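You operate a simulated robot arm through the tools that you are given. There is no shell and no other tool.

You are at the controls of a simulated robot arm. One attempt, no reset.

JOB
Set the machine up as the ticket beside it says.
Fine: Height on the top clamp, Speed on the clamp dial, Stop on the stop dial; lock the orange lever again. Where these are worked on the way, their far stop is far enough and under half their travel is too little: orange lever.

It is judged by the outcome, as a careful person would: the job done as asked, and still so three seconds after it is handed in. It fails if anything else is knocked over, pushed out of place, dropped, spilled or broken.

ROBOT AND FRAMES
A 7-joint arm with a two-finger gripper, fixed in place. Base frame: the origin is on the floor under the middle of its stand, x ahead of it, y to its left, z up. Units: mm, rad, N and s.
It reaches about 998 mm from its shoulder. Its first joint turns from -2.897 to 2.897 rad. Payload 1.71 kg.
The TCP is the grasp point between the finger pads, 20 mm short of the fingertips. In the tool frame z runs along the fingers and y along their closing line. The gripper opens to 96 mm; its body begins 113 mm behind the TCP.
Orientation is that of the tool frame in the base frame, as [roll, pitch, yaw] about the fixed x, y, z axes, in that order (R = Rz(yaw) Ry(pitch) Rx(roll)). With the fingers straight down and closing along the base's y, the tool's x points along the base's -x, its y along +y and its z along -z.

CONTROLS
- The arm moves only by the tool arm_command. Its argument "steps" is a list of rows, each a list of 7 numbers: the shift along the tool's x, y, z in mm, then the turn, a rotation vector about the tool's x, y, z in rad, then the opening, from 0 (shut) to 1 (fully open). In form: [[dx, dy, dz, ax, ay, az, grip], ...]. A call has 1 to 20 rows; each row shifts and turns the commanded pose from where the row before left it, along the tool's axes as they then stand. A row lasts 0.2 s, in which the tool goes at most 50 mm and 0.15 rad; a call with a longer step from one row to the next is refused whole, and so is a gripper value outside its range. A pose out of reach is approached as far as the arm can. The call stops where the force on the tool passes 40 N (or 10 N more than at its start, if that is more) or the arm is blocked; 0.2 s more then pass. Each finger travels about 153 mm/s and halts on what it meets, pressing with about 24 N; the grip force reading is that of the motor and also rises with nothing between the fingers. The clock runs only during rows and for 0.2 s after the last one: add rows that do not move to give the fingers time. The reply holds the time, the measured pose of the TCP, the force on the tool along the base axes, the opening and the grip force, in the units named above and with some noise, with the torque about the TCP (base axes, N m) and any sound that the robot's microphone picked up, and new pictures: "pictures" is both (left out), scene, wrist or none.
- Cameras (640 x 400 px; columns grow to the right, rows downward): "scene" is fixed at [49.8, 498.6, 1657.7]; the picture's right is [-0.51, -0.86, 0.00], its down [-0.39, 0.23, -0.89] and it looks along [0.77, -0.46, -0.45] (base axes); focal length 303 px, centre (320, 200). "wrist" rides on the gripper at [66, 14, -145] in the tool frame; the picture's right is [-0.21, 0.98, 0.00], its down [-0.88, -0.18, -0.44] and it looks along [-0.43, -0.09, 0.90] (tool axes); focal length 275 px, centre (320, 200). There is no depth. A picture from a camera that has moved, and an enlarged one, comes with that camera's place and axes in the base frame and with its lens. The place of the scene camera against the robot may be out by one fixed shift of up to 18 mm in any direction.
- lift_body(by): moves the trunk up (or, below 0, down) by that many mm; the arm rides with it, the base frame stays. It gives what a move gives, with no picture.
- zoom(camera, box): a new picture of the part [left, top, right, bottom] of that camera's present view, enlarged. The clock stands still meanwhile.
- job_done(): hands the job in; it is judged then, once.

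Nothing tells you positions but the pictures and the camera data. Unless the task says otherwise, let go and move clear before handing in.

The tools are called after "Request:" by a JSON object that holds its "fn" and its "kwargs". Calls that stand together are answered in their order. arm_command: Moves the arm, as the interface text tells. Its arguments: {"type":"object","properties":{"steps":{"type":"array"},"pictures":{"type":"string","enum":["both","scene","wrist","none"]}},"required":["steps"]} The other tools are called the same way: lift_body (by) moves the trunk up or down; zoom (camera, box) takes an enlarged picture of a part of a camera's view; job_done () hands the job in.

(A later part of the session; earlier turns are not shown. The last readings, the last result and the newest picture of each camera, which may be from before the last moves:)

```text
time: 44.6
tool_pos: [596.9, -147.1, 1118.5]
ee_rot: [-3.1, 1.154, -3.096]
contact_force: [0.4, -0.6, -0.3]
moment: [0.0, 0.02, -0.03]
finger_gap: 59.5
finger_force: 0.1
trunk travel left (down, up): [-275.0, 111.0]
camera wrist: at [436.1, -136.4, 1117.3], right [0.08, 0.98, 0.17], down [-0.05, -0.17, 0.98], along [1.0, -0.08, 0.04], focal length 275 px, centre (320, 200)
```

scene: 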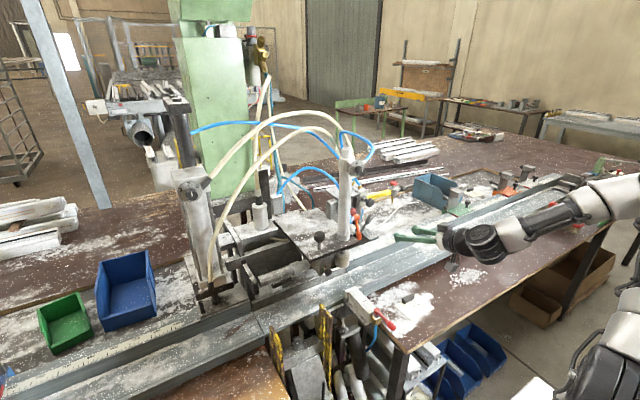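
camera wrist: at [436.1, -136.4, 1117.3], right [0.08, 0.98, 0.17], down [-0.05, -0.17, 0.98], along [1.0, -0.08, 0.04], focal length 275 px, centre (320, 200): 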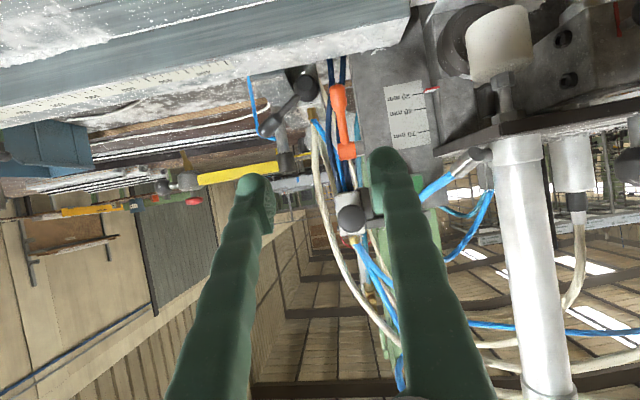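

The handle hangs down just left of the column, and the pointer still reads 20. I'll enlarge the lever to fix its position.

Request:
{"fn": "zoom", "kwargs": {"camera": "wrist", "box": [300, 60, 400, 180]}}

Request:
{"fn": "zoom", "kwargs": {"camera": "wrist", "box": [375, 70, 445, 120]}}

```text
3.33 times, centred on (350, 120) of wrist
camera zoom: at [436.1, -136.4, 1117.3], right [0.08, 0.98, 0.17], down [-0.05, -0.17, 0.98], along [1.0, -0.08, 0.04], focal length 918 px, centre (220, 467)
```

zoom: 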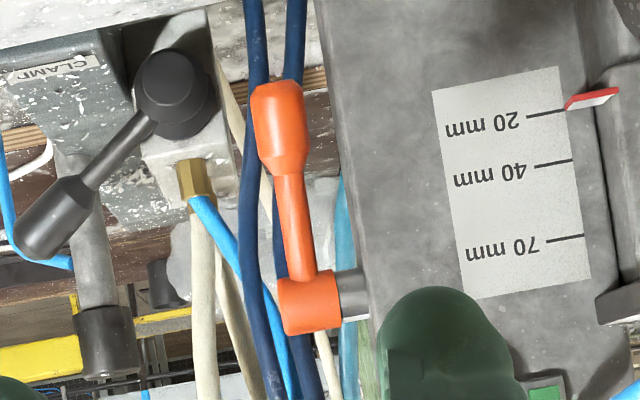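

```text
8.00 times, centred on (410, 95) of wrist
camera zoom: at [436.1, -136.4, 1117.3], right [0.08, 0.98, 0.17], down [-0.05, -0.17, 0.98], along [1.0, -0.08, 0.04], focal length 2202 px, centre (-400, 1040)
```

zoom: 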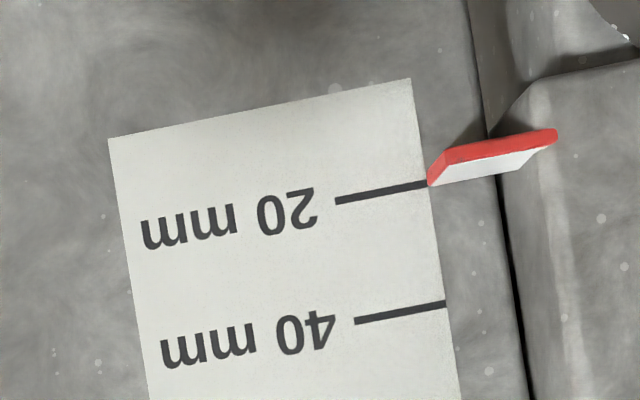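

The lever tip hangs at about (803, -119, 986). I'll turn the gripper about 40° in yaw and pitch it down about 35°, so the pinch can reach the handle from the free right-front side without the left finger touching the column.

Request:
{"fn": "arm_command", "kwargs": {"steps": [[0, 0, 0, -0.1221, 0.0363, -0.0652, 0.55], [0, 0, 0, -0.1221, 0.0363, -0.0652, 0.55], [0, 0, 0, -0.1221, 0.0363, -0.0652, 0.55], [0, 0, 0, -0.1221, 0.0363, -0.0652, 0.55], [0, 0, 0, -0.1221, 0.0363, -0.0652, 0.55], [-0.65, -28.2, 21.6, 0, 0, 0, 0.55], [-0.65, -28.2, 21.6, 0, 0, 0, 0.55], [-0.65, -28.2, 21.6, 0, 0, 0, 0.55], [-0.65, -28.2, 21.6, 0, 0, 0, 0.55], [0, 0, 0, 0, 0, 0, 0.55], [0, 0, 0, 0, 0, 0, 0.55]], "pictures": "both"}}

```text
time: 47.0
tool_pos: [724.4, -186.2, 1071.3]
ee_rot: [3.141, 0.959, -2.444]
contact_force: [0.6, 1.1, 0.2]
moment: [-0.04, -0.01, 0.02]
finger_gap: 52.7
finger_force: 0.2
trunk travel left (down, up): [-275.0, 111.0]
camera wrist: at [595.0, -278.1, 1100.2], right [-0.54, 0.82, 0.17], down [0.23, -0.05, 0.97], along [0.81, 0.56, -0.16], focal length 275 px, centre (320, 200)
```

scene: 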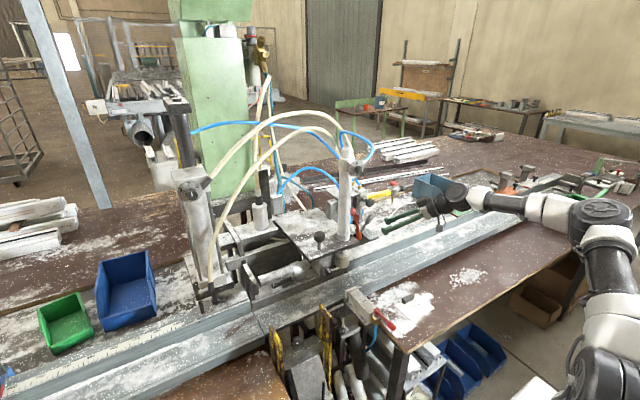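
wrist: 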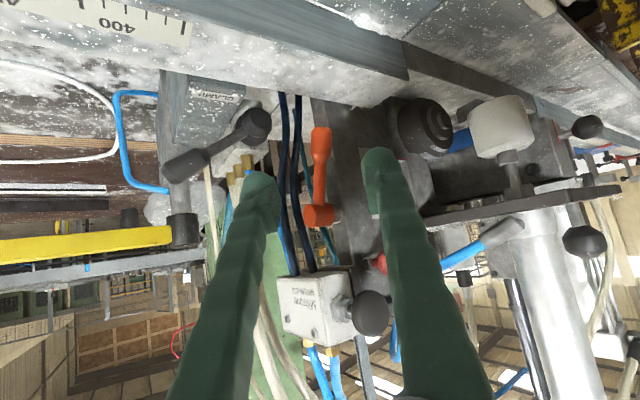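

The handle lies right on the gripper's approach line. I'll advance most of the way with the fingers open around it and check.

Request:
{"fn": "arm_command", "kwargs": {"steps": [[0, 0, 27, 0, 0, 0, 0.55], [0, 0, 27, 0, 0, 0, 0.55], [0, 0, 27, 0, 0, 0, 0.55], [0, 0, 25, 0, 0, 0, 0.55], [0, 0, 0, 0, 0, 0, 0.55], [0, 0, 0, 0, 0, 0, 0.55]], "pictures": "both"}}

Request:
{"fn": "zoom", "kwargs": {"camera": "wrist", "box": [220, 110, 420, 235]}}

Request:
{"fn": "zoom", "kwargs": {"camera": "scene", "box": [340, 190, 420, 260]}}

```text
time: 48.4
tool_pos: [791.5, -133.1, 1010.2]
ee_rot: [3.14, 0.958, -2.443]
contact_force: [0.0, -0.2, 0.1]
moment: [0.02, 0.01, -0.02]
finger_gap: 53.1
finger_force: 0.0
trunk travel left (down, up): [-275.0, 111.0]
camera wrist: at [661.9, -222.7, 1040.3], right [-0.54, 0.82, 0.17], down [0.23, -0.05, 0.97], along [0.81, 0.56, -0.16], focal length 275 px, centre (320, 200)
```

scene: 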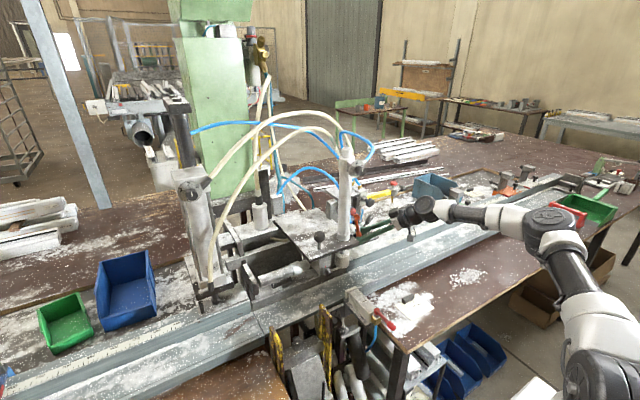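
wrist: 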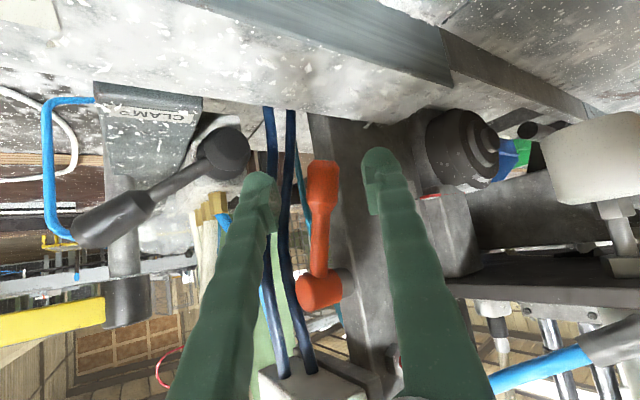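

```text
3.20 times, centred on (320, 172) of wrist
camera zoom: at [661.9, -222.7, 1040.3], right [-0.54, 0.82, 0.17], down [0.23, -0.05, 0.97], along [0.81, 0.56, -0.16], focal length 881 px, centre (320, 288)
```

zoom: 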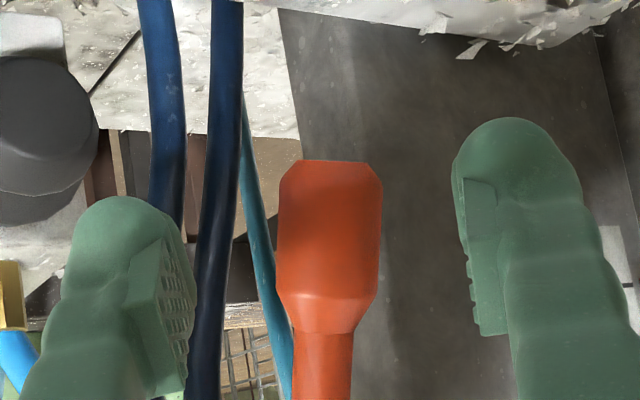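

```text
5.71 times, centred on (380, 225) of scene
camera zoom: at [49.8, 498.6, 1657.7], right [-0.51, -0.86, 0.0], down [-0.39, 0.23, -0.89], along [0.77, -0.46, -0.45], focal length 1729 px, centre (-23, 57)
```

zoom: 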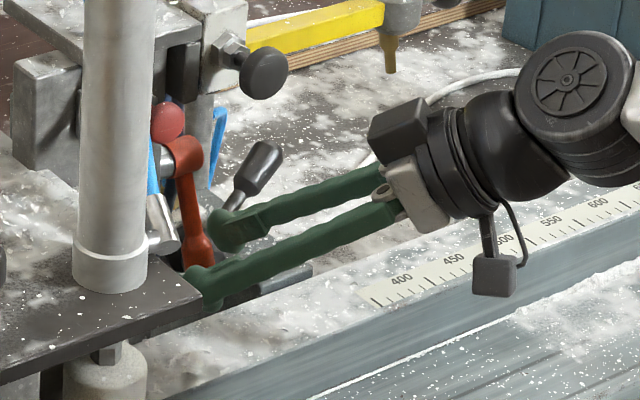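

The handle is centred between the fingers. I'll go in the last 14 mm and close on it.

Request:
{"fn": "arm_command", "kwargs": {"steps": [[1.6, 0.8, 7, 0, 0, 0, 0.5], [1.6, 0.8, 7, 0, 0, 0, 0.45], [0, 0, 0, 0, 0, 0, 0.3], [0, 0, 0, 0, 0, 0, 0.15], [0, 0, 0, 0, 0, 0, 0.05], [0, 0, 0, 0, 0, 0, 0.0]], "pictures": "both"}}

Request:
{"fn": "zoom", "kwargs": {"camera": "wrist", "box": [220, 110, 420, 235]}}

```text
time: 49.8
tool_pos: [796.8, -123.9, 999.7]
ee_rot: [3.139, 0.959, -2.443]
contact_force: [-1.3, 3.3, -0.2]
moment: [0.51, 0.12, -0.2]
finger_gap: 20.3
finger_force: 35.0
trunk travel left (down, up): [-275.0, 111.0]
camera wrist: at [668.2, -215.0, 1029.2], right [-0.54, 0.82, 0.17], down [0.23, -0.05, 0.97], along [0.81, 0.56, -0.16], focal length 275 px, centre (320, 200)
```

scene: 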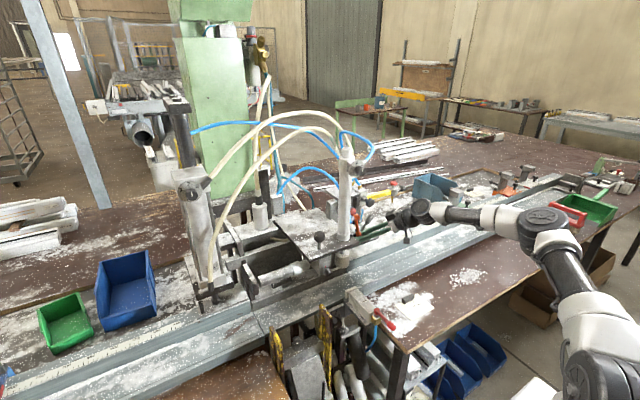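
wrist: 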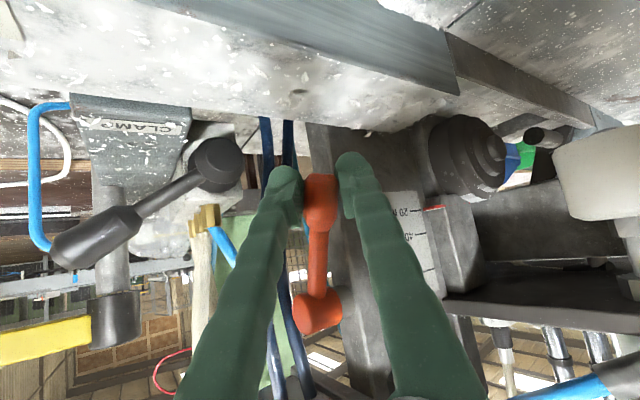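

```text
3.20 times, centred on (320, 172) of wrist
camera zoom: at [668.2, -215.0, 1029.2], right [-0.54, 0.82, 0.17], down [0.23, -0.05, 0.97], along [0.81, 0.56, -0.16], focal length 881 px, centre (320, 288)
```

zoom: 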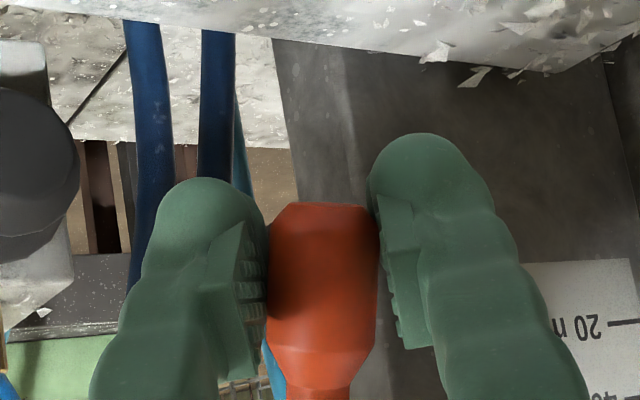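

The handle is gripped with a gap of 20 mm. I'll swing it along its arc in stages, unwinding the yaw as it comes away from the column.

Request:
{"fn": "arm_command", "kwargs": {"steps": [[0.9, 6.5, -8.9, 0, 0, 0, 0], [-0.6, 5.5, -8.5, 0, 0, 0, 0], [-2.0, 6.0, -8.6, 0.0953, 0, 0.0669, 0], [-3.0, 4.7, -9.0, 0.0953, 0, 0.0669, 0], [0, 0, 0, 0, 0, 0, 0]], "pictures": "both"}}

Request:
{"fn": "zoom", "kwargs": {"camera": "wrist", "box": [220, 110, 420, 235]}}

```text
time: 51.0
tool_pos: [761.5, -123.7, 1020.1]
ee_rot: [3.134, 0.949, -2.68]
contact_force: [-12.5, -3.5, -26.1]
moment: [-0.12, 1.12, 0.1]
finger_gap: 19.3
finger_force: 35.2
trunk travel left (down, up): [-275.0, 111.0]
camera wrist: at [614.7, -183.1, 1051.3], right [-0.33, 0.93, 0.17], down [0.22, -0.1, 0.97], along [0.92, 0.36, -0.17], focal length 275 px, centre (320, 200)
```

scene: 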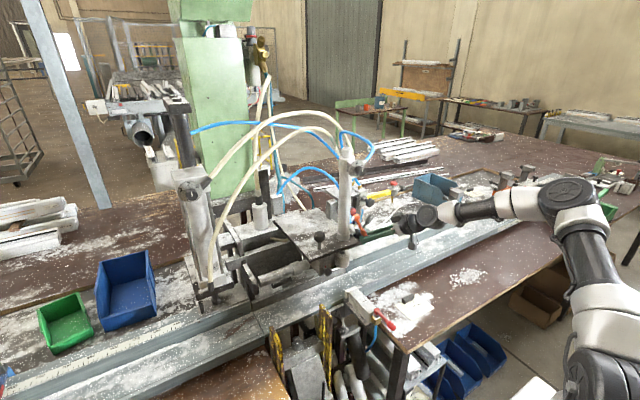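
wrist: 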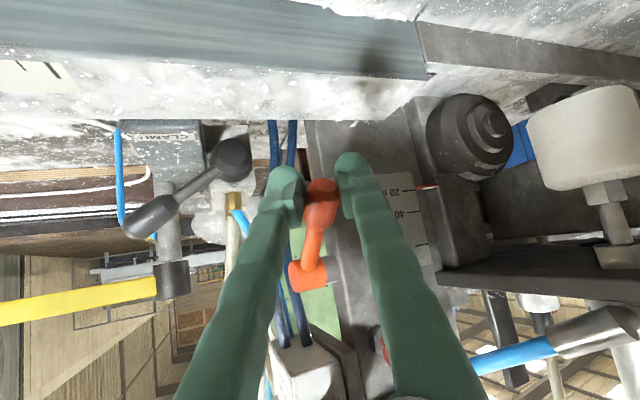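

```text
3.20 times, centred on (320, 172) of wrist
camera zoom: at [614.7, -183.1, 1051.3], right [-0.33, 0.93, 0.17], down [0.22, -0.1, 0.97], along [0.92, 0.36, -0.17], focal length 881 px, centre (320, 288)
```

zoom: 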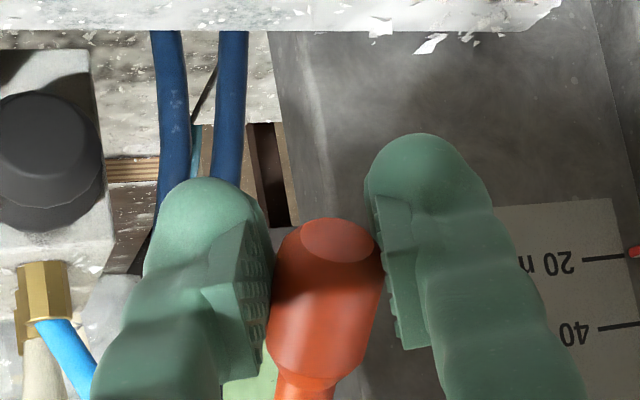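

The lever is following and is about 40° below level now. I'll continue the arc with a slight outward correction to ease the pull.

Request:
{"fn": "arm_command", "kwargs": {"steps": [[-1.2, 4.2, -8.7, 0.0953, 0, 0.0669, 0], [-5.5, 2.6, -9.3, 0.0953, 0, 0.0669, 0], [-5.7, 1.6, -7.5, 0.0953, 0, 0.0669, 0], [0, 0, 0, 0, 0, 0, 0]], "pictures": "both"}}

Request:
{"fn": "zoom", "kwargs": {"camera": "scene", "box": [340, 190, 420, 260]}}

```text
time: 52.0
tool_pos: [746.0, -121.4, 1049.7]
ee_rot: [3.139, 0.956, -3.028]
contact_force: [-7.3, -11.9, -16.3]
moment: [0.19, 1.18, -0.13]
finger_gap: 17.8
finger_force: 35.3
trunk travel left (down, up): [-275.0, 111.0]
camera wrist: at [588.8, -126.2, 1078.1], right [0.01, 0.99, 0.17], down [0.16, -0.17, 0.97], along [0.99, 0.02, -0.16], focal length 275 px, centre (320, 200)
```

scene: 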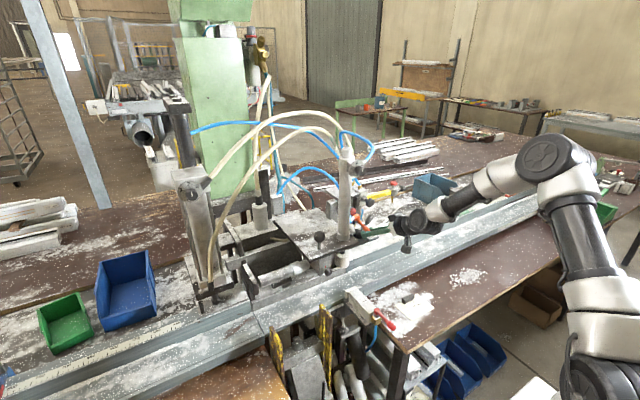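
wrist: 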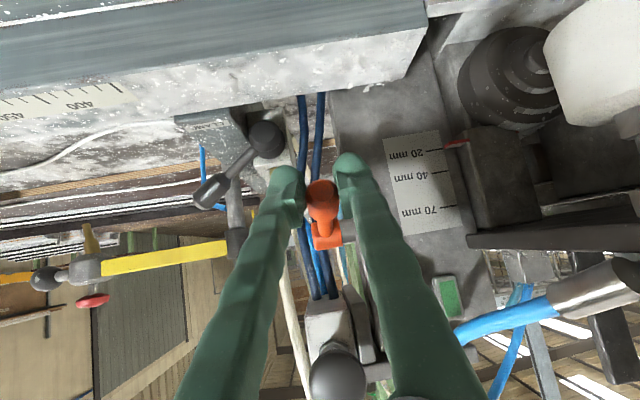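

```text
5.71 times, centred on (380, 225) of scene
camera zoom: at [49.8, 498.6, 1657.7], right [-0.51, -0.86, 0.0], down [-0.39, 0.23, -0.89], along [0.77, -0.46, -0.45], focal length 1729 px, centre (-23, 57)
```

zoom: 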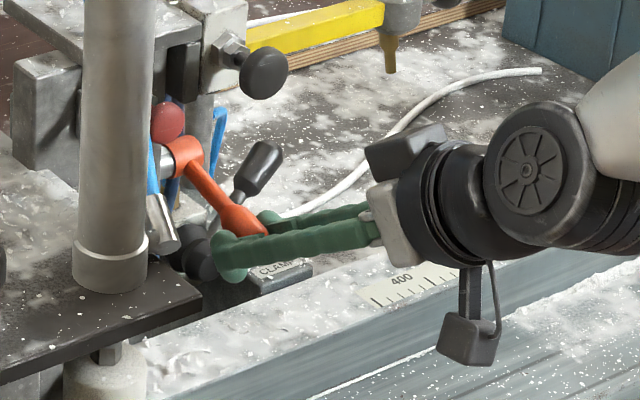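

The lever is nearly back at its locked angle. I'll push the last few degrees up to the stop.

Request:
{"fn": "arm_command", "kwargs": {"steps": [[-6.5, 1.2, -6.8, 0.0953, 0, 0.0669, 0], [-4, 0, -3, 0, 0, 0, 0], [-4, 0, -3, 0, 0, 0, 0], [0, 0, 0, 0, 0, 0, 0]], "pictures": "both"}}

Request:
{"fn": "zoom", "kwargs": {"camera": "scene", "box": [340, 190, 420, 260]}}

```text
time: 52.7
tool_pos: [724.2, -119.2, 1071.9]
ee_rot: [3.14, 0.961, 3.141]
contact_force: [-3.4, -1.2, -3.8]
moment: [0.07, -0.62, 0.05]
finger_gap: 0.0
finger_force: 29.8
trunk travel left (down, up): [-275.0, 111.0]
stopped in row 3: the force on the tool passed its limit at 43 N (the readings are from after the stop); the commanded pose is now the measured one
camera wrist: at [566.7, -106.7, 1100.2], right [0.12, 0.98, 0.17], down [0.14, -0.19, 0.97], along [0.98, -0.09, -0.16], focal length 275 px, centre (320, 200)
```

scene: 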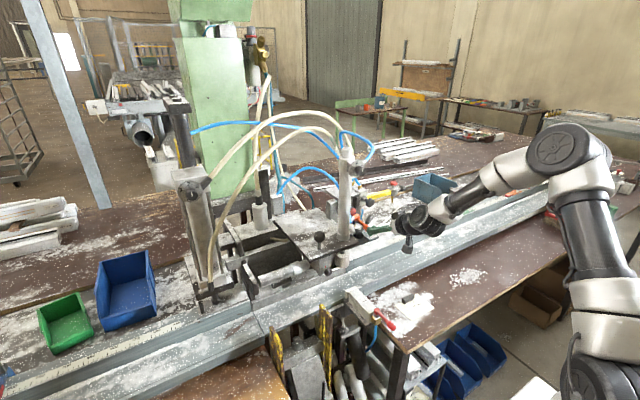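
wrist: 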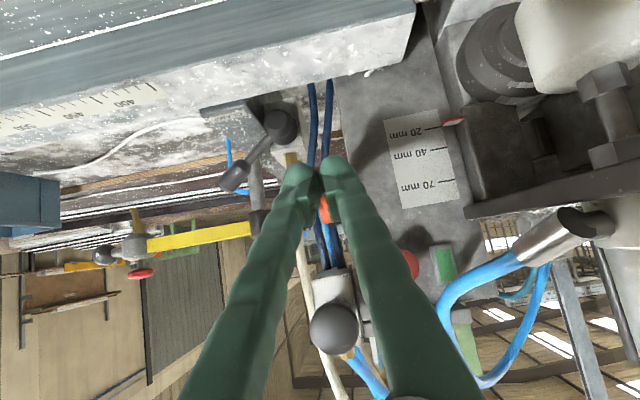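

```text
5.71 times, centred on (380, 225) of scene
camera zoom: at [49.8, 498.6, 1657.7], right [-0.51, -0.86, 0.0], down [-0.39, 0.23, -0.89], along [0.77, -0.46, -0.45], focal length 1729 px, centre (-23, 57)
```

zoom: 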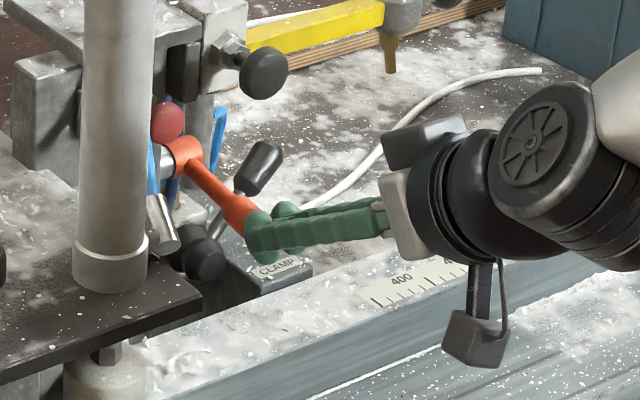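

The fingers slid off the handle at its stop with a 43 N stop reading. I'll retreat and inspect the lever angle and the pointer.

Request:
{"fn": "arm_command", "kwargs": {"steps": [[0, 0, -40, 0, 0, 0, 0], [0, 0, -40, 0, 0, 0, 0], [0, 0, 0, 0, 0, 0, 0.6], [0, 0, 0, 0, 0, 0, 0.8], [0, 0, 0, 0, 0, 0, 0.8]], "pictures": "both"}}

Request:
{"fn": "zoom", "kwargs": {"camera": "scene", "box": [345, 195, 385, 235]}}

Request:
{"fn": "zoom", "kwargs": {"camera": "wrist", "box": [280, 100, 440, 220]}}

```text
time: 53.9
tool_pos: [663.1, -118.1, 1117.7]
ee_rot: [3.141, 0.963, -3.14]
contact_force: [0.5, 0.1, 0.2]
moment: [0.0, 0.01, -0.01]
finger_gap: 77.0
finger_force: 0.0
trunk travel left (down, up): [-275.0, 111.0]
camera wrist: at [505.2, -104.8, 1146.7], right [0.12, 0.98, 0.17], down [0.14, -0.19, 0.97], along [0.98, -0.09, -0.15], focal length 275 px, centre (320, 200)
```

scene: 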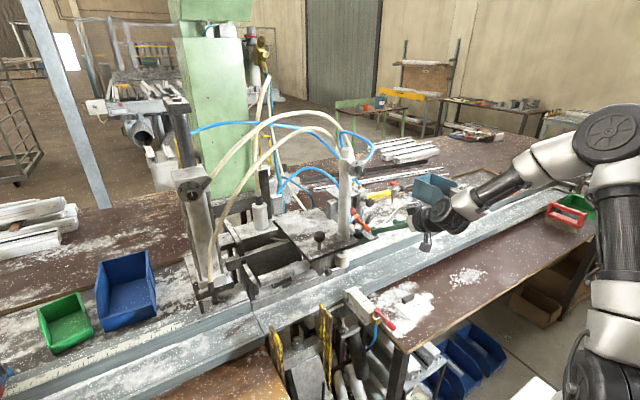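
wrist: 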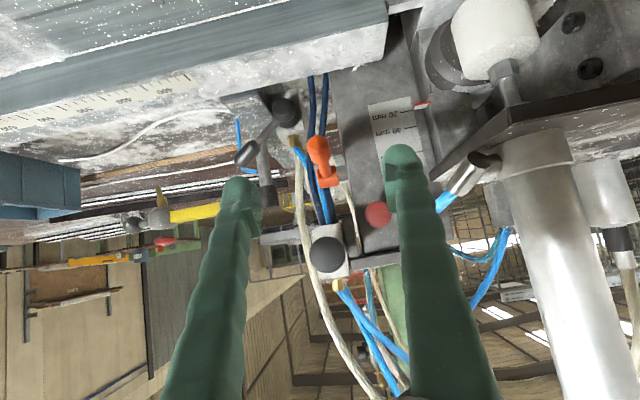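

```text
10.00 times, centred on (365, 215) of scene
camera zoom: at [49.8, 498.6, 1657.7], right [-0.51, -0.86, 0.0], down [-0.39, 0.23, -0.89], along [0.77, -0.46, -0.45], focal length 3026 px, centre (-130, 50)
```

zoom: 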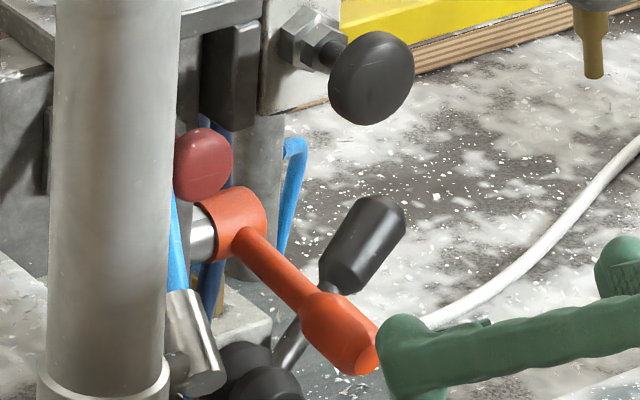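

```text
3.33 times, centred on (360, 160) of wrist
camera zoom: at [505.2, -104.8, 1146.7], right [0.12, 0.98, 0.17], down [0.14, -0.19, 0.97], along [0.98, -0.09, -0.15], focal length 918 px, centre (187, 333)
```

zoom: 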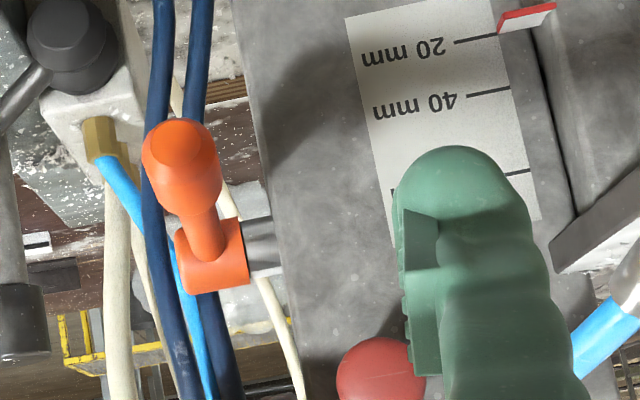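

The pointer still reads 20 and the lever looks almost exactly as it did at the start. To be sure it's fully locked, I'll level the closed fingers and press it up from below until it stops.

Request:
{"fn": "arm_command", "kwargs": {"steps": [[0, 0, 0, 0, -0.122, 0, 0.3], [0, 0, 0, 0, -0.122, 0, 0], [0, 0, 0, 0, -0.122, 0, 0], [0, 0, 0, 0, -0.122, 0, 0], [0, 0, 0, 0, -0.122, 0, 0], [48, 0, -10, 0, 0, 0, 0], [46, 0, -5, 0, 0, 0, 0], [0, 0, 0, 0, 0, 0, 0]], "pictures": "both"}}

```text
time: 55.7
tool_pos: [644.7, -119.6, 1020.6]
ee_rot: [0.523, 1.566, 0.526]
contact_force: [-0.4, -0.8, -0.1]
moment: [0.0, -0.03, 0.01]
finger_gap: 0.1
finger_force: 23.7
trunk travel left (down, up): [-275.0, 111.0]
camera wrist: at [499.2, -106.3, 955.3], right [0.0, 0.98, 0.21], down [-0.45, -0.19, 0.87], along [0.89, -0.09, 0.44], focal length 275 px, centre (320, 200)
```

scene: 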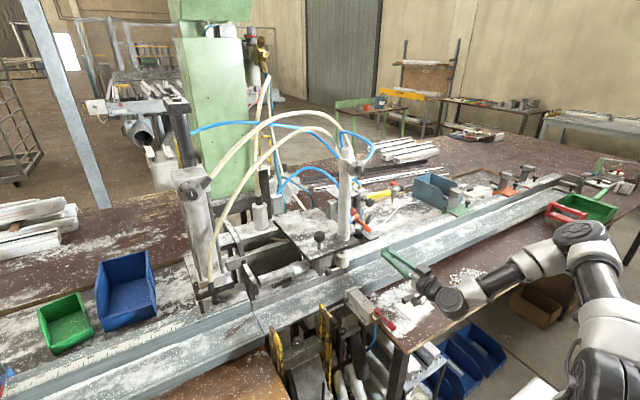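
wrist: 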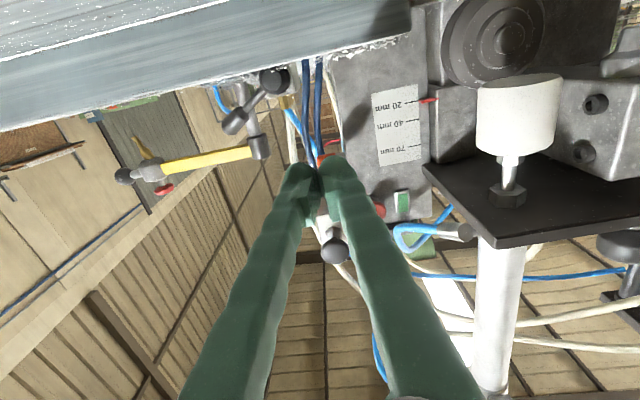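

Now level and below the handle, I'll slide forward under it and press up gently.

Request:
{"fn": "arm_command", "kwargs": {"steps": [[0, 0, 38, 0, 0, 0, 0], [0, 0, 38, 0, 0, 0, 0], [0, 0, 36, 0, 0, 0, 0], [-4, 0, 0, 0, 0, 0, 0], [-4, 0, 0, 0, 0, 0, 0], [-4, 0, 0, 0, 0, 0, 0], [-4, 0, 0, 0, 0, 0, 0], [-4, 0, 0, 0, 0, 0, 0], [-4, 0, 0, 0, 0, 0, 0], [-3, 0, 0, 0, 0, 0, 0], [-3, 0, 0, 0, 0, 0, 0], [-3, 0, 0, 0, 0, 0, 0], [-3, 0, 0, 0, 0, 0, 0]], "pictures": "both"}}

Request:
{"fn": "zoom", "kwargs": {"camera": "scene", "box": [345, 195, 385, 235]}}

```text
time: 58.0
tool_pos: [744.2, -120.5, 1039.2]
ee_rot: [2.837, 1.543, 2.84]
contact_force: [62.7, 0.0, -69.5]
moment: [-0.03, 5.33, -0.34]
finger_gap: 5.9
finger_force: 29.1
trunk travel left (down, up): [-275.0, 111.0]
stopped in row 11: the force on the tool passed its limit at 42 N (the readings are from after the stop); the commanded pose is now the measured one
camera wrist: at [597.2, -106.5, 977.2], right [0.0, 0.98, 0.21], down [-0.42, -0.19, 0.89], along [0.91, -0.09, 0.41], focal length 275 px, centre (320, 200)
```

scene: 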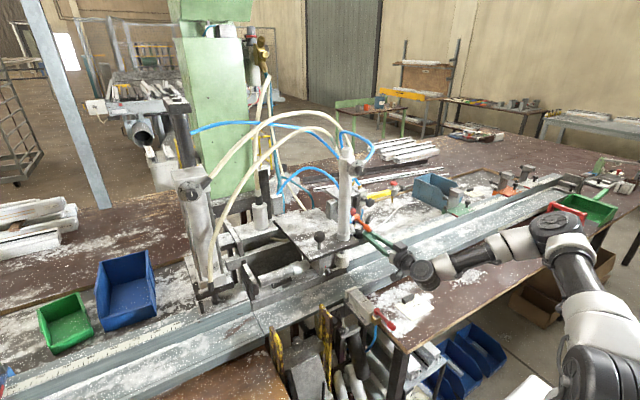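
wrist: 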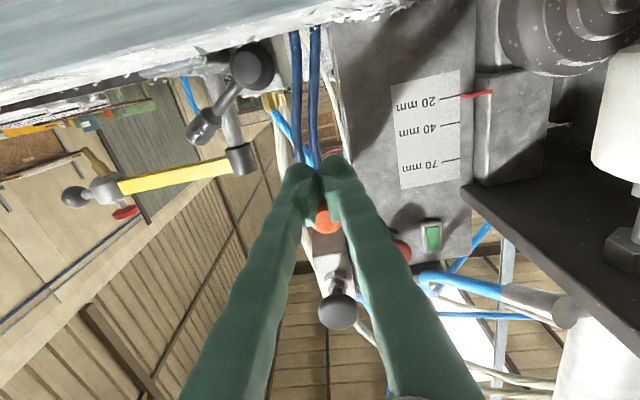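

```text
10.00 times, centred on (365, 215) of scene
camera zoom: at [49.8, 498.6, 1657.7], right [-0.51, -0.86, 0.0], down [-0.39, 0.23, -0.89], along [0.77, -0.46, -0.45], focal length 3026 px, centre (-130, 50)
```

zoom: 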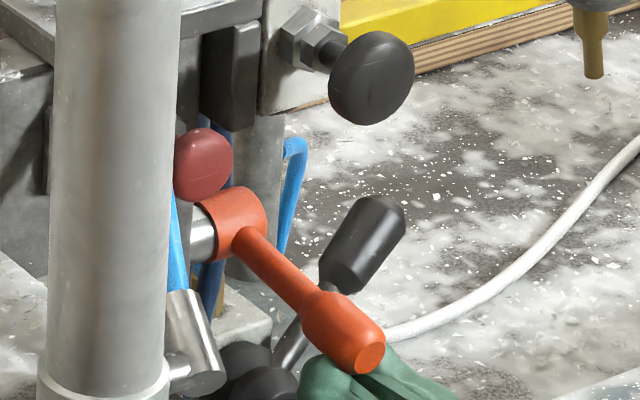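

The lever is now at its original locked position, but the fingertips have wedged against the handle with too much force. I'll ease off downward right away.

Request:
{"fn": "arm_command", "kwargs": {"steps": [[5, 0, 0, 0, 0, 0, 0], [5, 0, 0, 0, 0, 0, 0], [5, 0, 0, 0, 0, 0, 0], [0, 0, 0, 0, 0, 0, 0]], "pictures": "both"}}

Request:
{"fn": "zoom", "kwargs": {"camera": "scene", "box": [345, 195, 385, 235]}}

```text
time: 59.0
tool_pos: [742.5, -119.0, 1040.2]
ee_rot: [0.909, 1.567, 0.911]
contact_force: [5.2, -0.3, -24.7]
moment: [0.01, 0.36, 0.06]
finger_gap: 6.0
finger_force: 29.1
trunk travel left (down, up): [-275.0, 111.0]
camera wrist: at [597.3, -106.6, 973.2], right [0.0, 0.98, 0.21], down [-0.45, -0.19, 0.88], along [0.89, -0.09, 0.44], focal length 275 px, centre (320, 200)
```

scene: 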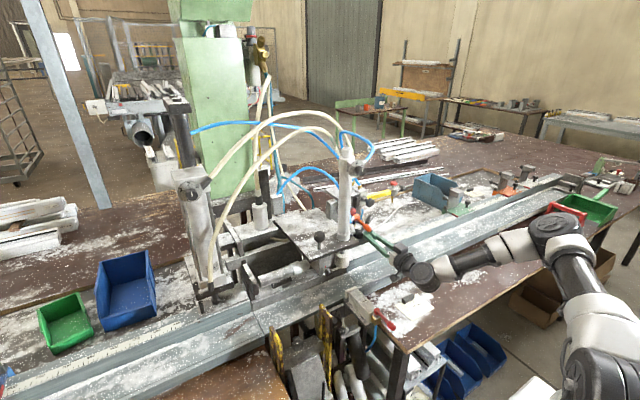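
wrist: 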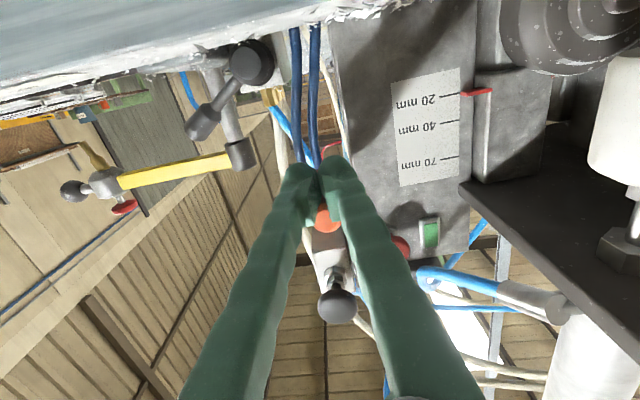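

```text
10.00 times, centred on (365, 215) of scene
camera zoom: at [49.8, 498.6, 1657.7], right [-0.51, -0.86, 0.0], down [-0.39, 0.23, -0.89], along [0.77, -0.46, -0.45], focal length 3026 px, centre (-130, 50)
```

zoom: 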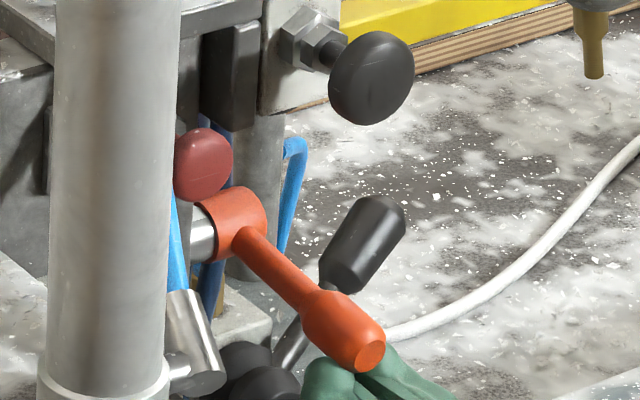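

The lever is unmoved and the force has eased to about 25 N. I'll slide straight back along the handle's length so as not to turn it.

Request:
{"fn": "arm_command", "kwargs": {"steps": [[3, 0, 0, 0, 0, 0, 0], [0, 0, -8, 0, 0, 0, 0], [0, 0, -12, 0, 0, 0, 0], [0, 0, -20, 0, 0, 0, 0], [0, 0, -30, 0, 0, 0, 0], [0, 0, -30, 0, 0, 0, 0.5], [0, 0, 0, 0, 0, 0, 0.8], [0, 0, 0, 0, 0, 0, 0.8]], "pictures": "both"}}

Request:
{"fn": "zoom", "kwargs": {"camera": "scene", "box": [345, 195, 385, 235]}}

Request:
{"fn": "zoom", "kwargs": {"camera": "wrist", "box": [280, 70, 440, 190]}}

```text
time: 60.8
tool_pos: [641.0, -118.9, 1038.8]
ee_rot: [0.516, 1.564, 0.514]
contact_force: [-0.2, -0.1, 0.0]
moment: [0.01, -0.04, 0.01]
finger_gap: 77.0
finger_force: 0.2
trunk travel left (down, up): [-275.0, 111.0]
camera wrist: at [495.3, -105.4, 971.6], right [0.0, 0.98, 0.21], down [-0.45, -0.19, 0.87], along [0.89, -0.09, 0.44], focal length 275 px, centre (320, 200)
```

scene: 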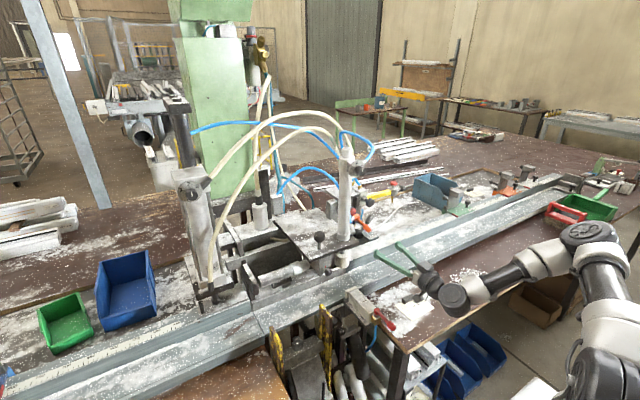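
wrist: 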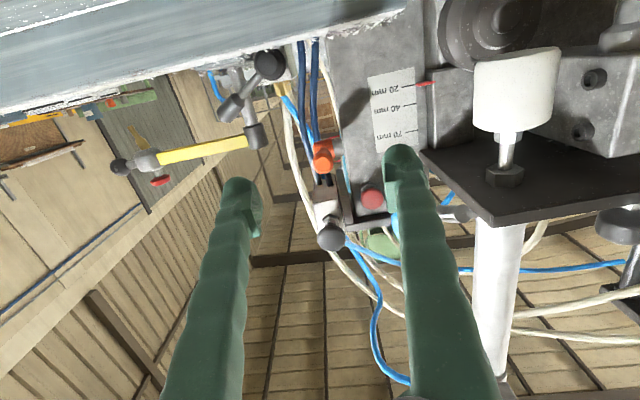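

```text
10.00 times, centred on (365, 215) of scene
camera zoom: at [49.8, 498.6, 1657.7], right [-0.51, -0.86, 0.0], down [-0.39, 0.23, -0.89], along [0.77, -0.46, -0.45], focal length 3026 px, centre (-130, 50)
```

zoom: 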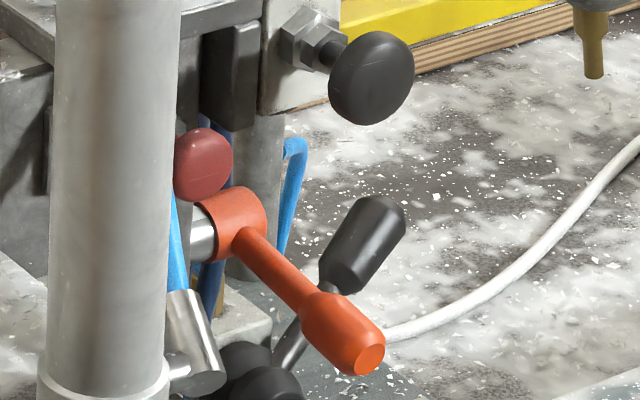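

```text
3.33 times, centred on (360, 130) of wrist
camera zoom: at [495.3, -105.4, 971.6], right [0.0, 0.98, 0.21], down [-0.45, -0.19, 0.87], along [0.89, -0.09, 0.44], focal length 918 px, centre (187, 433)
```

zoom: 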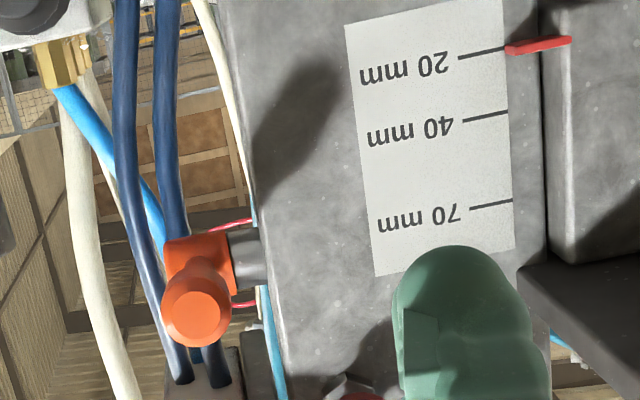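

The lever matches its starting, locked picture exactly and the height reads 20 mm. Next is the CLAMP dial: I'll back off, rise and get a frontal look at it.

Request:
{"fn": "arm_command", "kwargs": {"steps": [[0, 0, -45, 0, 0, 0, 1], [-20, 0, -40, 0, 0, 0, 1], [-40, 20, -20, 0, 0, 0, 1], [-43, 20, 0, 0, 0, 0, 1], [-43, 20, 0, 0, 0, 0, 1], [-43, 20, 0, 0, 0, 0, 1], [-43, 20, 0, 0, 0, 0, 1], [-43, 20, 0, 0, 0, 0, 1], [-43, 22, 0, 0, 0, 0, 1], [0, 0, 0, 0, 0, 0, 1], [0, 0, 0, 0, 0, 0, 1]], "pictures": "both"}}

```text
time: 63.1
tool_pos: [566.1, 13.0, 1349.6]
ee_rot: [0.065, 1.565, 0.068]
contact_force: [-0.5, 0.4, -0.3]
moment: [0.02, 0.03, 0.0]
finger_gap: 96.0
finger_force: 0.0
out of reach, approached as far as the arm can: row 4, 5, 6
trunk travel left (down, up): [-275.0, 111.0]
camera wrist: at [421.0, 27.0, 1283.2], right [0.0, 0.98, 0.21], down [-0.45, -0.19, 0.87], along [0.89, -0.09, 0.44], focal length 275 px, centre (320, 200)
```

scene: 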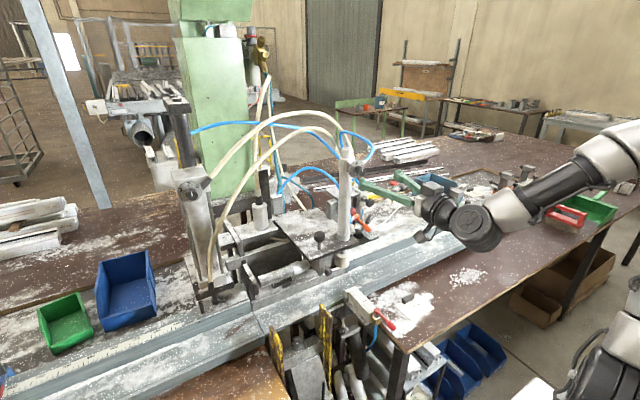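
wrist: 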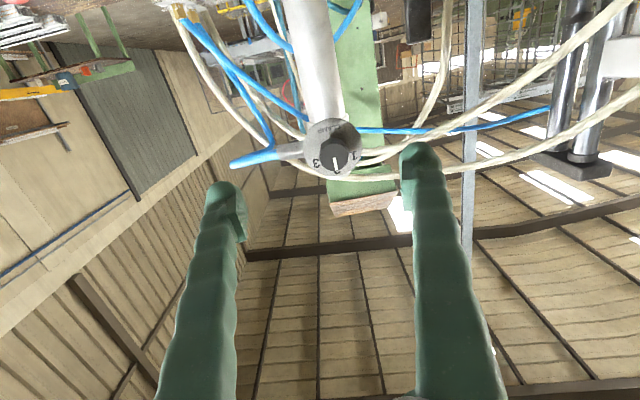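

The dial is right between the fingers, its knob pointing at 2. I'll enlarge it for its exact position.

Request:
{"fn": "zoom", "kwargs": {"camera": "wrist", "box": [290, 110, 380, 185]}}

Request:
{"fn": "zoom", "kwargs": {"camera": "scene", "box": [330, 150, 390, 190]}}

```text
5.33 times, centred on (335, 148) of wrist
camera zoom: at [421.0, 27.0, 1283.2], right [0.0, 0.98, 0.21], down [-0.45, -0.19, 0.87], along [0.89, -0.09, 0.44], focal length 1468 px, centre (240, 480)
```

zoom: 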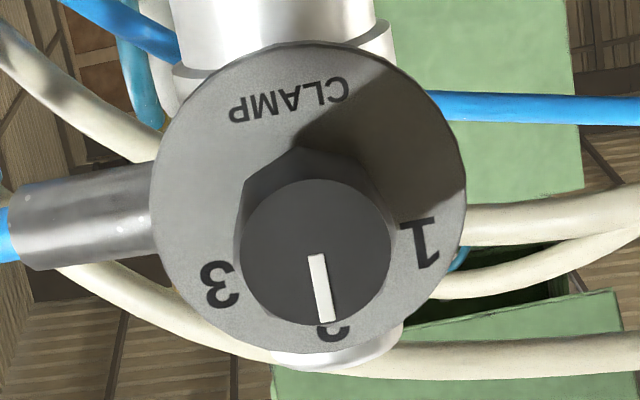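

```text
10.00 times, centred on (360, 170) of scene
camera zoom: at [49.8, 498.6, 1657.7], right [-0.51, -0.86, 0.0], down [-0.39, 0.23, -0.89], along [0.77, -0.46, -0.45], focal length 3026 px, centre (-80, 500)
```

zoom: 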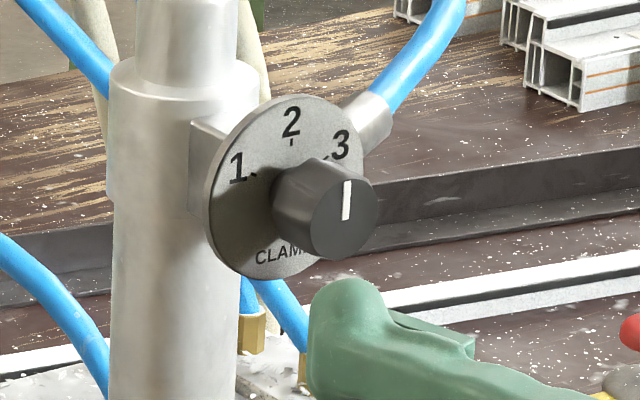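

The clamp knob's front is at about (630, 25, 1350). I'll roll the gripper 60° anticlockwise first, so that the knob can then be turned 60° clockwise.

Request:
{"fn": "arm_command", "kwargs": {"steps": [[0, 0, 0, 0, 0, -0.1496, 1], [0, 0, 0, 0, 0, -0.1496, 1], [0, 0, 0, 0, 0, -0.1496, 1], [0, 0, 0, 0, 0, -0.1496, 1], [0, 0, 0, 0, 0, -0.1496, 1], [0, 0, 0, 0, 0, -0.1496, 1], [0, 0, 0, 0, 0, -0.1496, 1], [0, 0, 0, 0, 0, 0, 1], [0, 0, 0, 0, 0, 0, 1]], "pictures": "both"}}

```text
time: 65.2
tool_pos: [572.8, 15.5, 1342.7]
ee_rot: [-1.573, 0.523, -1.572]
contact_force: [0.7, -0.5, -0.3]
moment: [0.0, -0.01, -0.01]
finger_gap: 96.1
finger_force: 0.1
trunk travel left (down, up): [-275.0, 111.0]
camera wrist: at [426.3, -34.8, 1297.3], right [0.0, 0.67, -0.74], down [-0.44, 0.67, 0.6], along [0.9, 0.33, 0.29], focal length 275 px, centre (320, 200)
```

scene: 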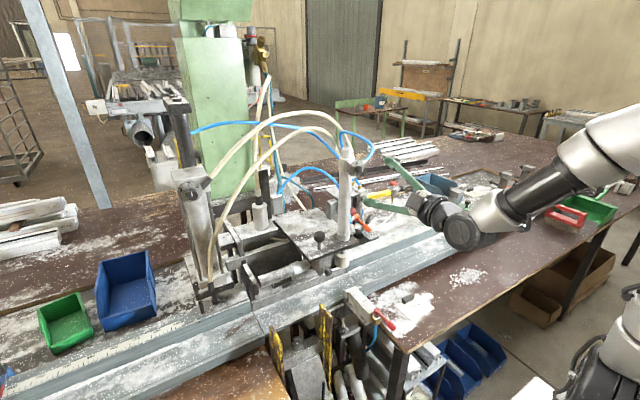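
wrist: 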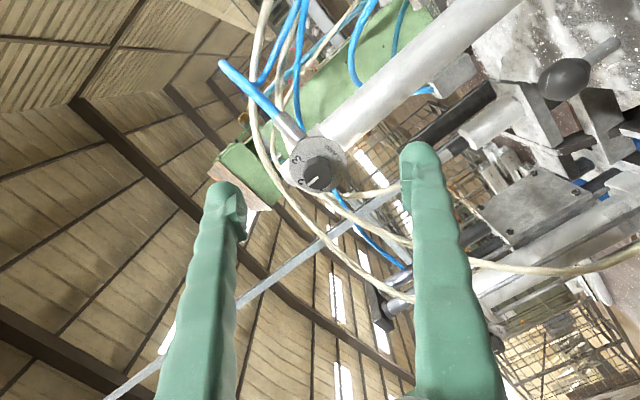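

Rolled as planned. I'll centre on the knob and advance to just in front of it.

Request:
{"fn": "arm_command", "kwargs": {"steps": [[-6, -1, 0, 0, 0, 0, 1], [-6, -1, 10, 0, 0, 0, 0.9], [0, 0, 12, 0, 0, 0, 0.8], [0, 0, 0, 0, 0, 0, 0.8], [0, 0, 0, 0, 0, 0, 0.8]], "pictures": "wrist"}}

Request:
{"fn": "zoom", "kwargs": {"camera": "wrist", "box": [220, 120, 420, 245]}}

Request:
{"fn": "zoom", "kwargs": {"camera": "scene", "box": [330, 140, 430, 210]}}

```text
time: 66.3
tool_pos: [592.7, 24.4, 1351.8]
ee_rot: [-1.572, 0.524, -1.57]
contact_force: [0.3, -0.4, -0.6]
moment: [0.02, -0.02, 0.0]
finger_gap: 77.1
finger_force: 0.0
trunk travel left (down, up): [-275.0, 111.0]
camera wrist: at [445.9, -25.6, 1307.1], right [0.0, 0.67, -0.74], down [-0.44, 0.67, 0.6], along [0.9, 0.33, 0.3], focal length 275 px, centre (320, 200)
```

wrist: 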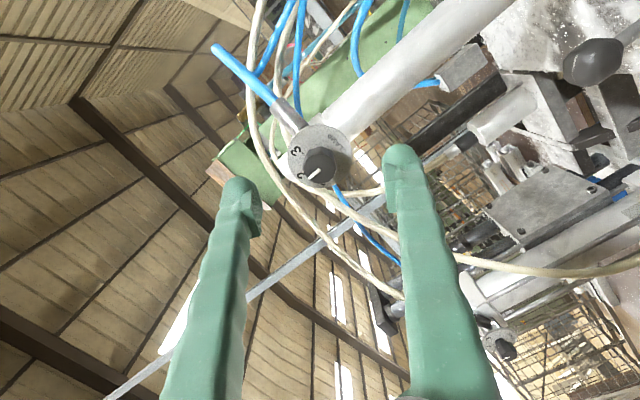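

```text
3.20 times, centred on (320, 182) of wrist
camera zoom: at [445.9, -25.6, 1307.1], right [0.0, 0.67, -0.74], down [-0.44, 0.67, 0.6], along [0.9, 0.33, 0.3], focal length 881 px, centre (320, 256)
```

zoom: 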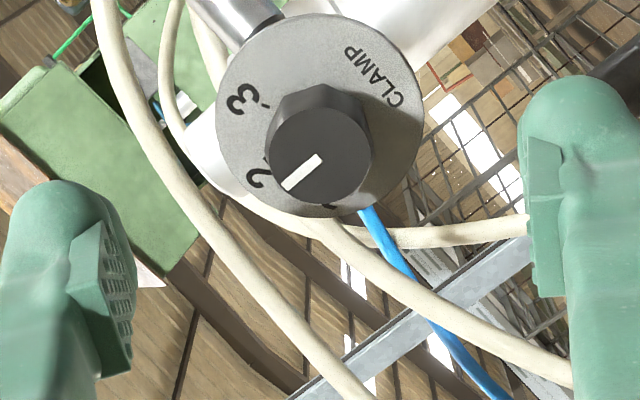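

```text
5.71 times, centred on (380, 175) of scene
camera zoom: at [49.8, 498.6, 1657.7], right [-0.51, -0.86, 0.0], down [-0.39, 0.23, -0.89], along [0.77, -0.46, -0.45], focal length 1729 px, centre (-23, 343)
```

zoom: 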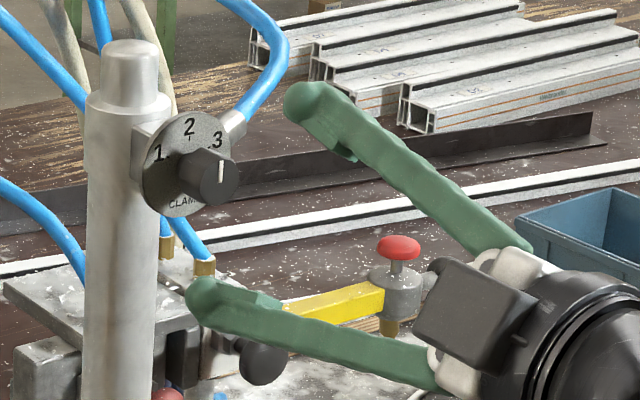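

The knob is centred between the fingers. I'll move in 36 mm so the pads enclose it, then close.

Request:
{"fn": "arm_command", "kwargs": {"steps": [[0, 0, 18, 0, 0, 0, 0.7], [0, 0, 18, 0, 0, 0, 0.6], [0, 0, 0, 0, 0, 0, 0.4], [0, 0, 0, 0, 0, 0, 0.2], [0, 0, 0, 0, 0, 0, 0.05], [0, 0, 0, 0, 0, 0, 0], [0, 0, 0, 0, 0, 0, 0]], "pictures": "wrist"}}

Request:
{"fn": "zoom", "kwargs": {"camera": "wrist", "box": [220, 120, 420, 245]}}

Request:
{"fn": "zoom", "kwargs": {"camera": "scene", "box": [330, 140, 430, 210]}}

```text
time: 68.0
tool_pos: [626.5, 26.2, 1352.6]
ee_rot: [-1.577, 0.524, -1.569]
contact_force: [-5.9, 7.9, -24.9]
moment: [0.02, 0.21, 0.18]
finger_gap: 23.8
finger_force: 34.9
trunk travel left (down, up): [-275.0, 111.0]
camera wrist: at [480.7, -24.5, 1308.9], right [-0.01, 0.67, -0.74], down [-0.44, 0.67, 0.6], along [0.9, 0.33, 0.29], focal length 275 px, centre (320, 200)
```

wrist: 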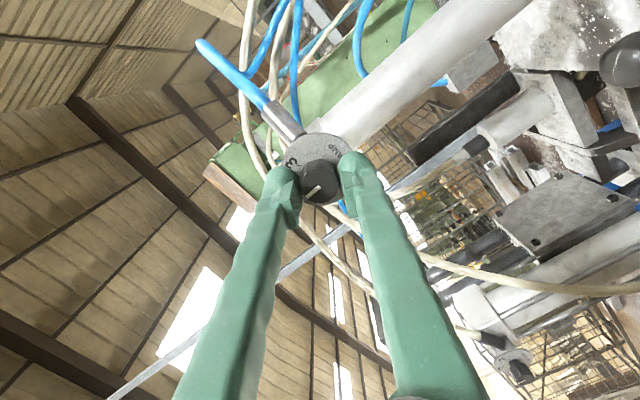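

```text
3.20 times, centred on (320, 182) of wrist
camera zoom: at [480.7, -24.5, 1308.9], right [-0.01, 0.67, -0.74], down [-0.44, 0.67, 0.6], along [0.9, 0.33, 0.29], focal length 881 px, centre (320, 256)
```

zoom: 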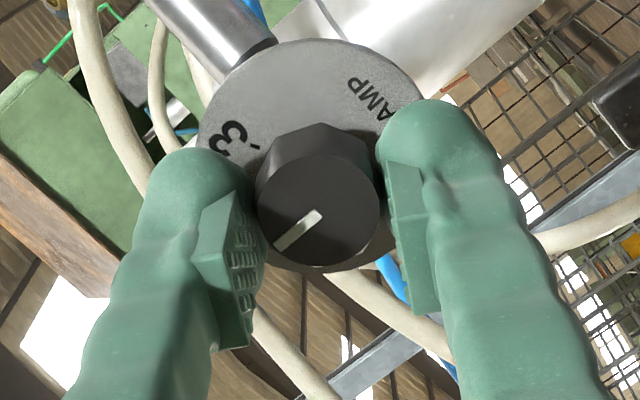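

```text
5.71 times, centred on (380, 175) of scene
camera zoom: at [49.8, 498.6, 1657.7], right [-0.51, -0.86, 0.0], down [-0.39, 0.23, -0.89], along [0.77, -0.46, -0.45], focal length 1729 px, centre (-23, 343)
```

zoom: 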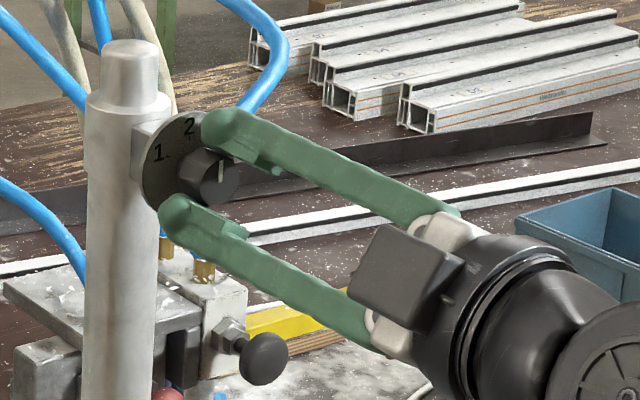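

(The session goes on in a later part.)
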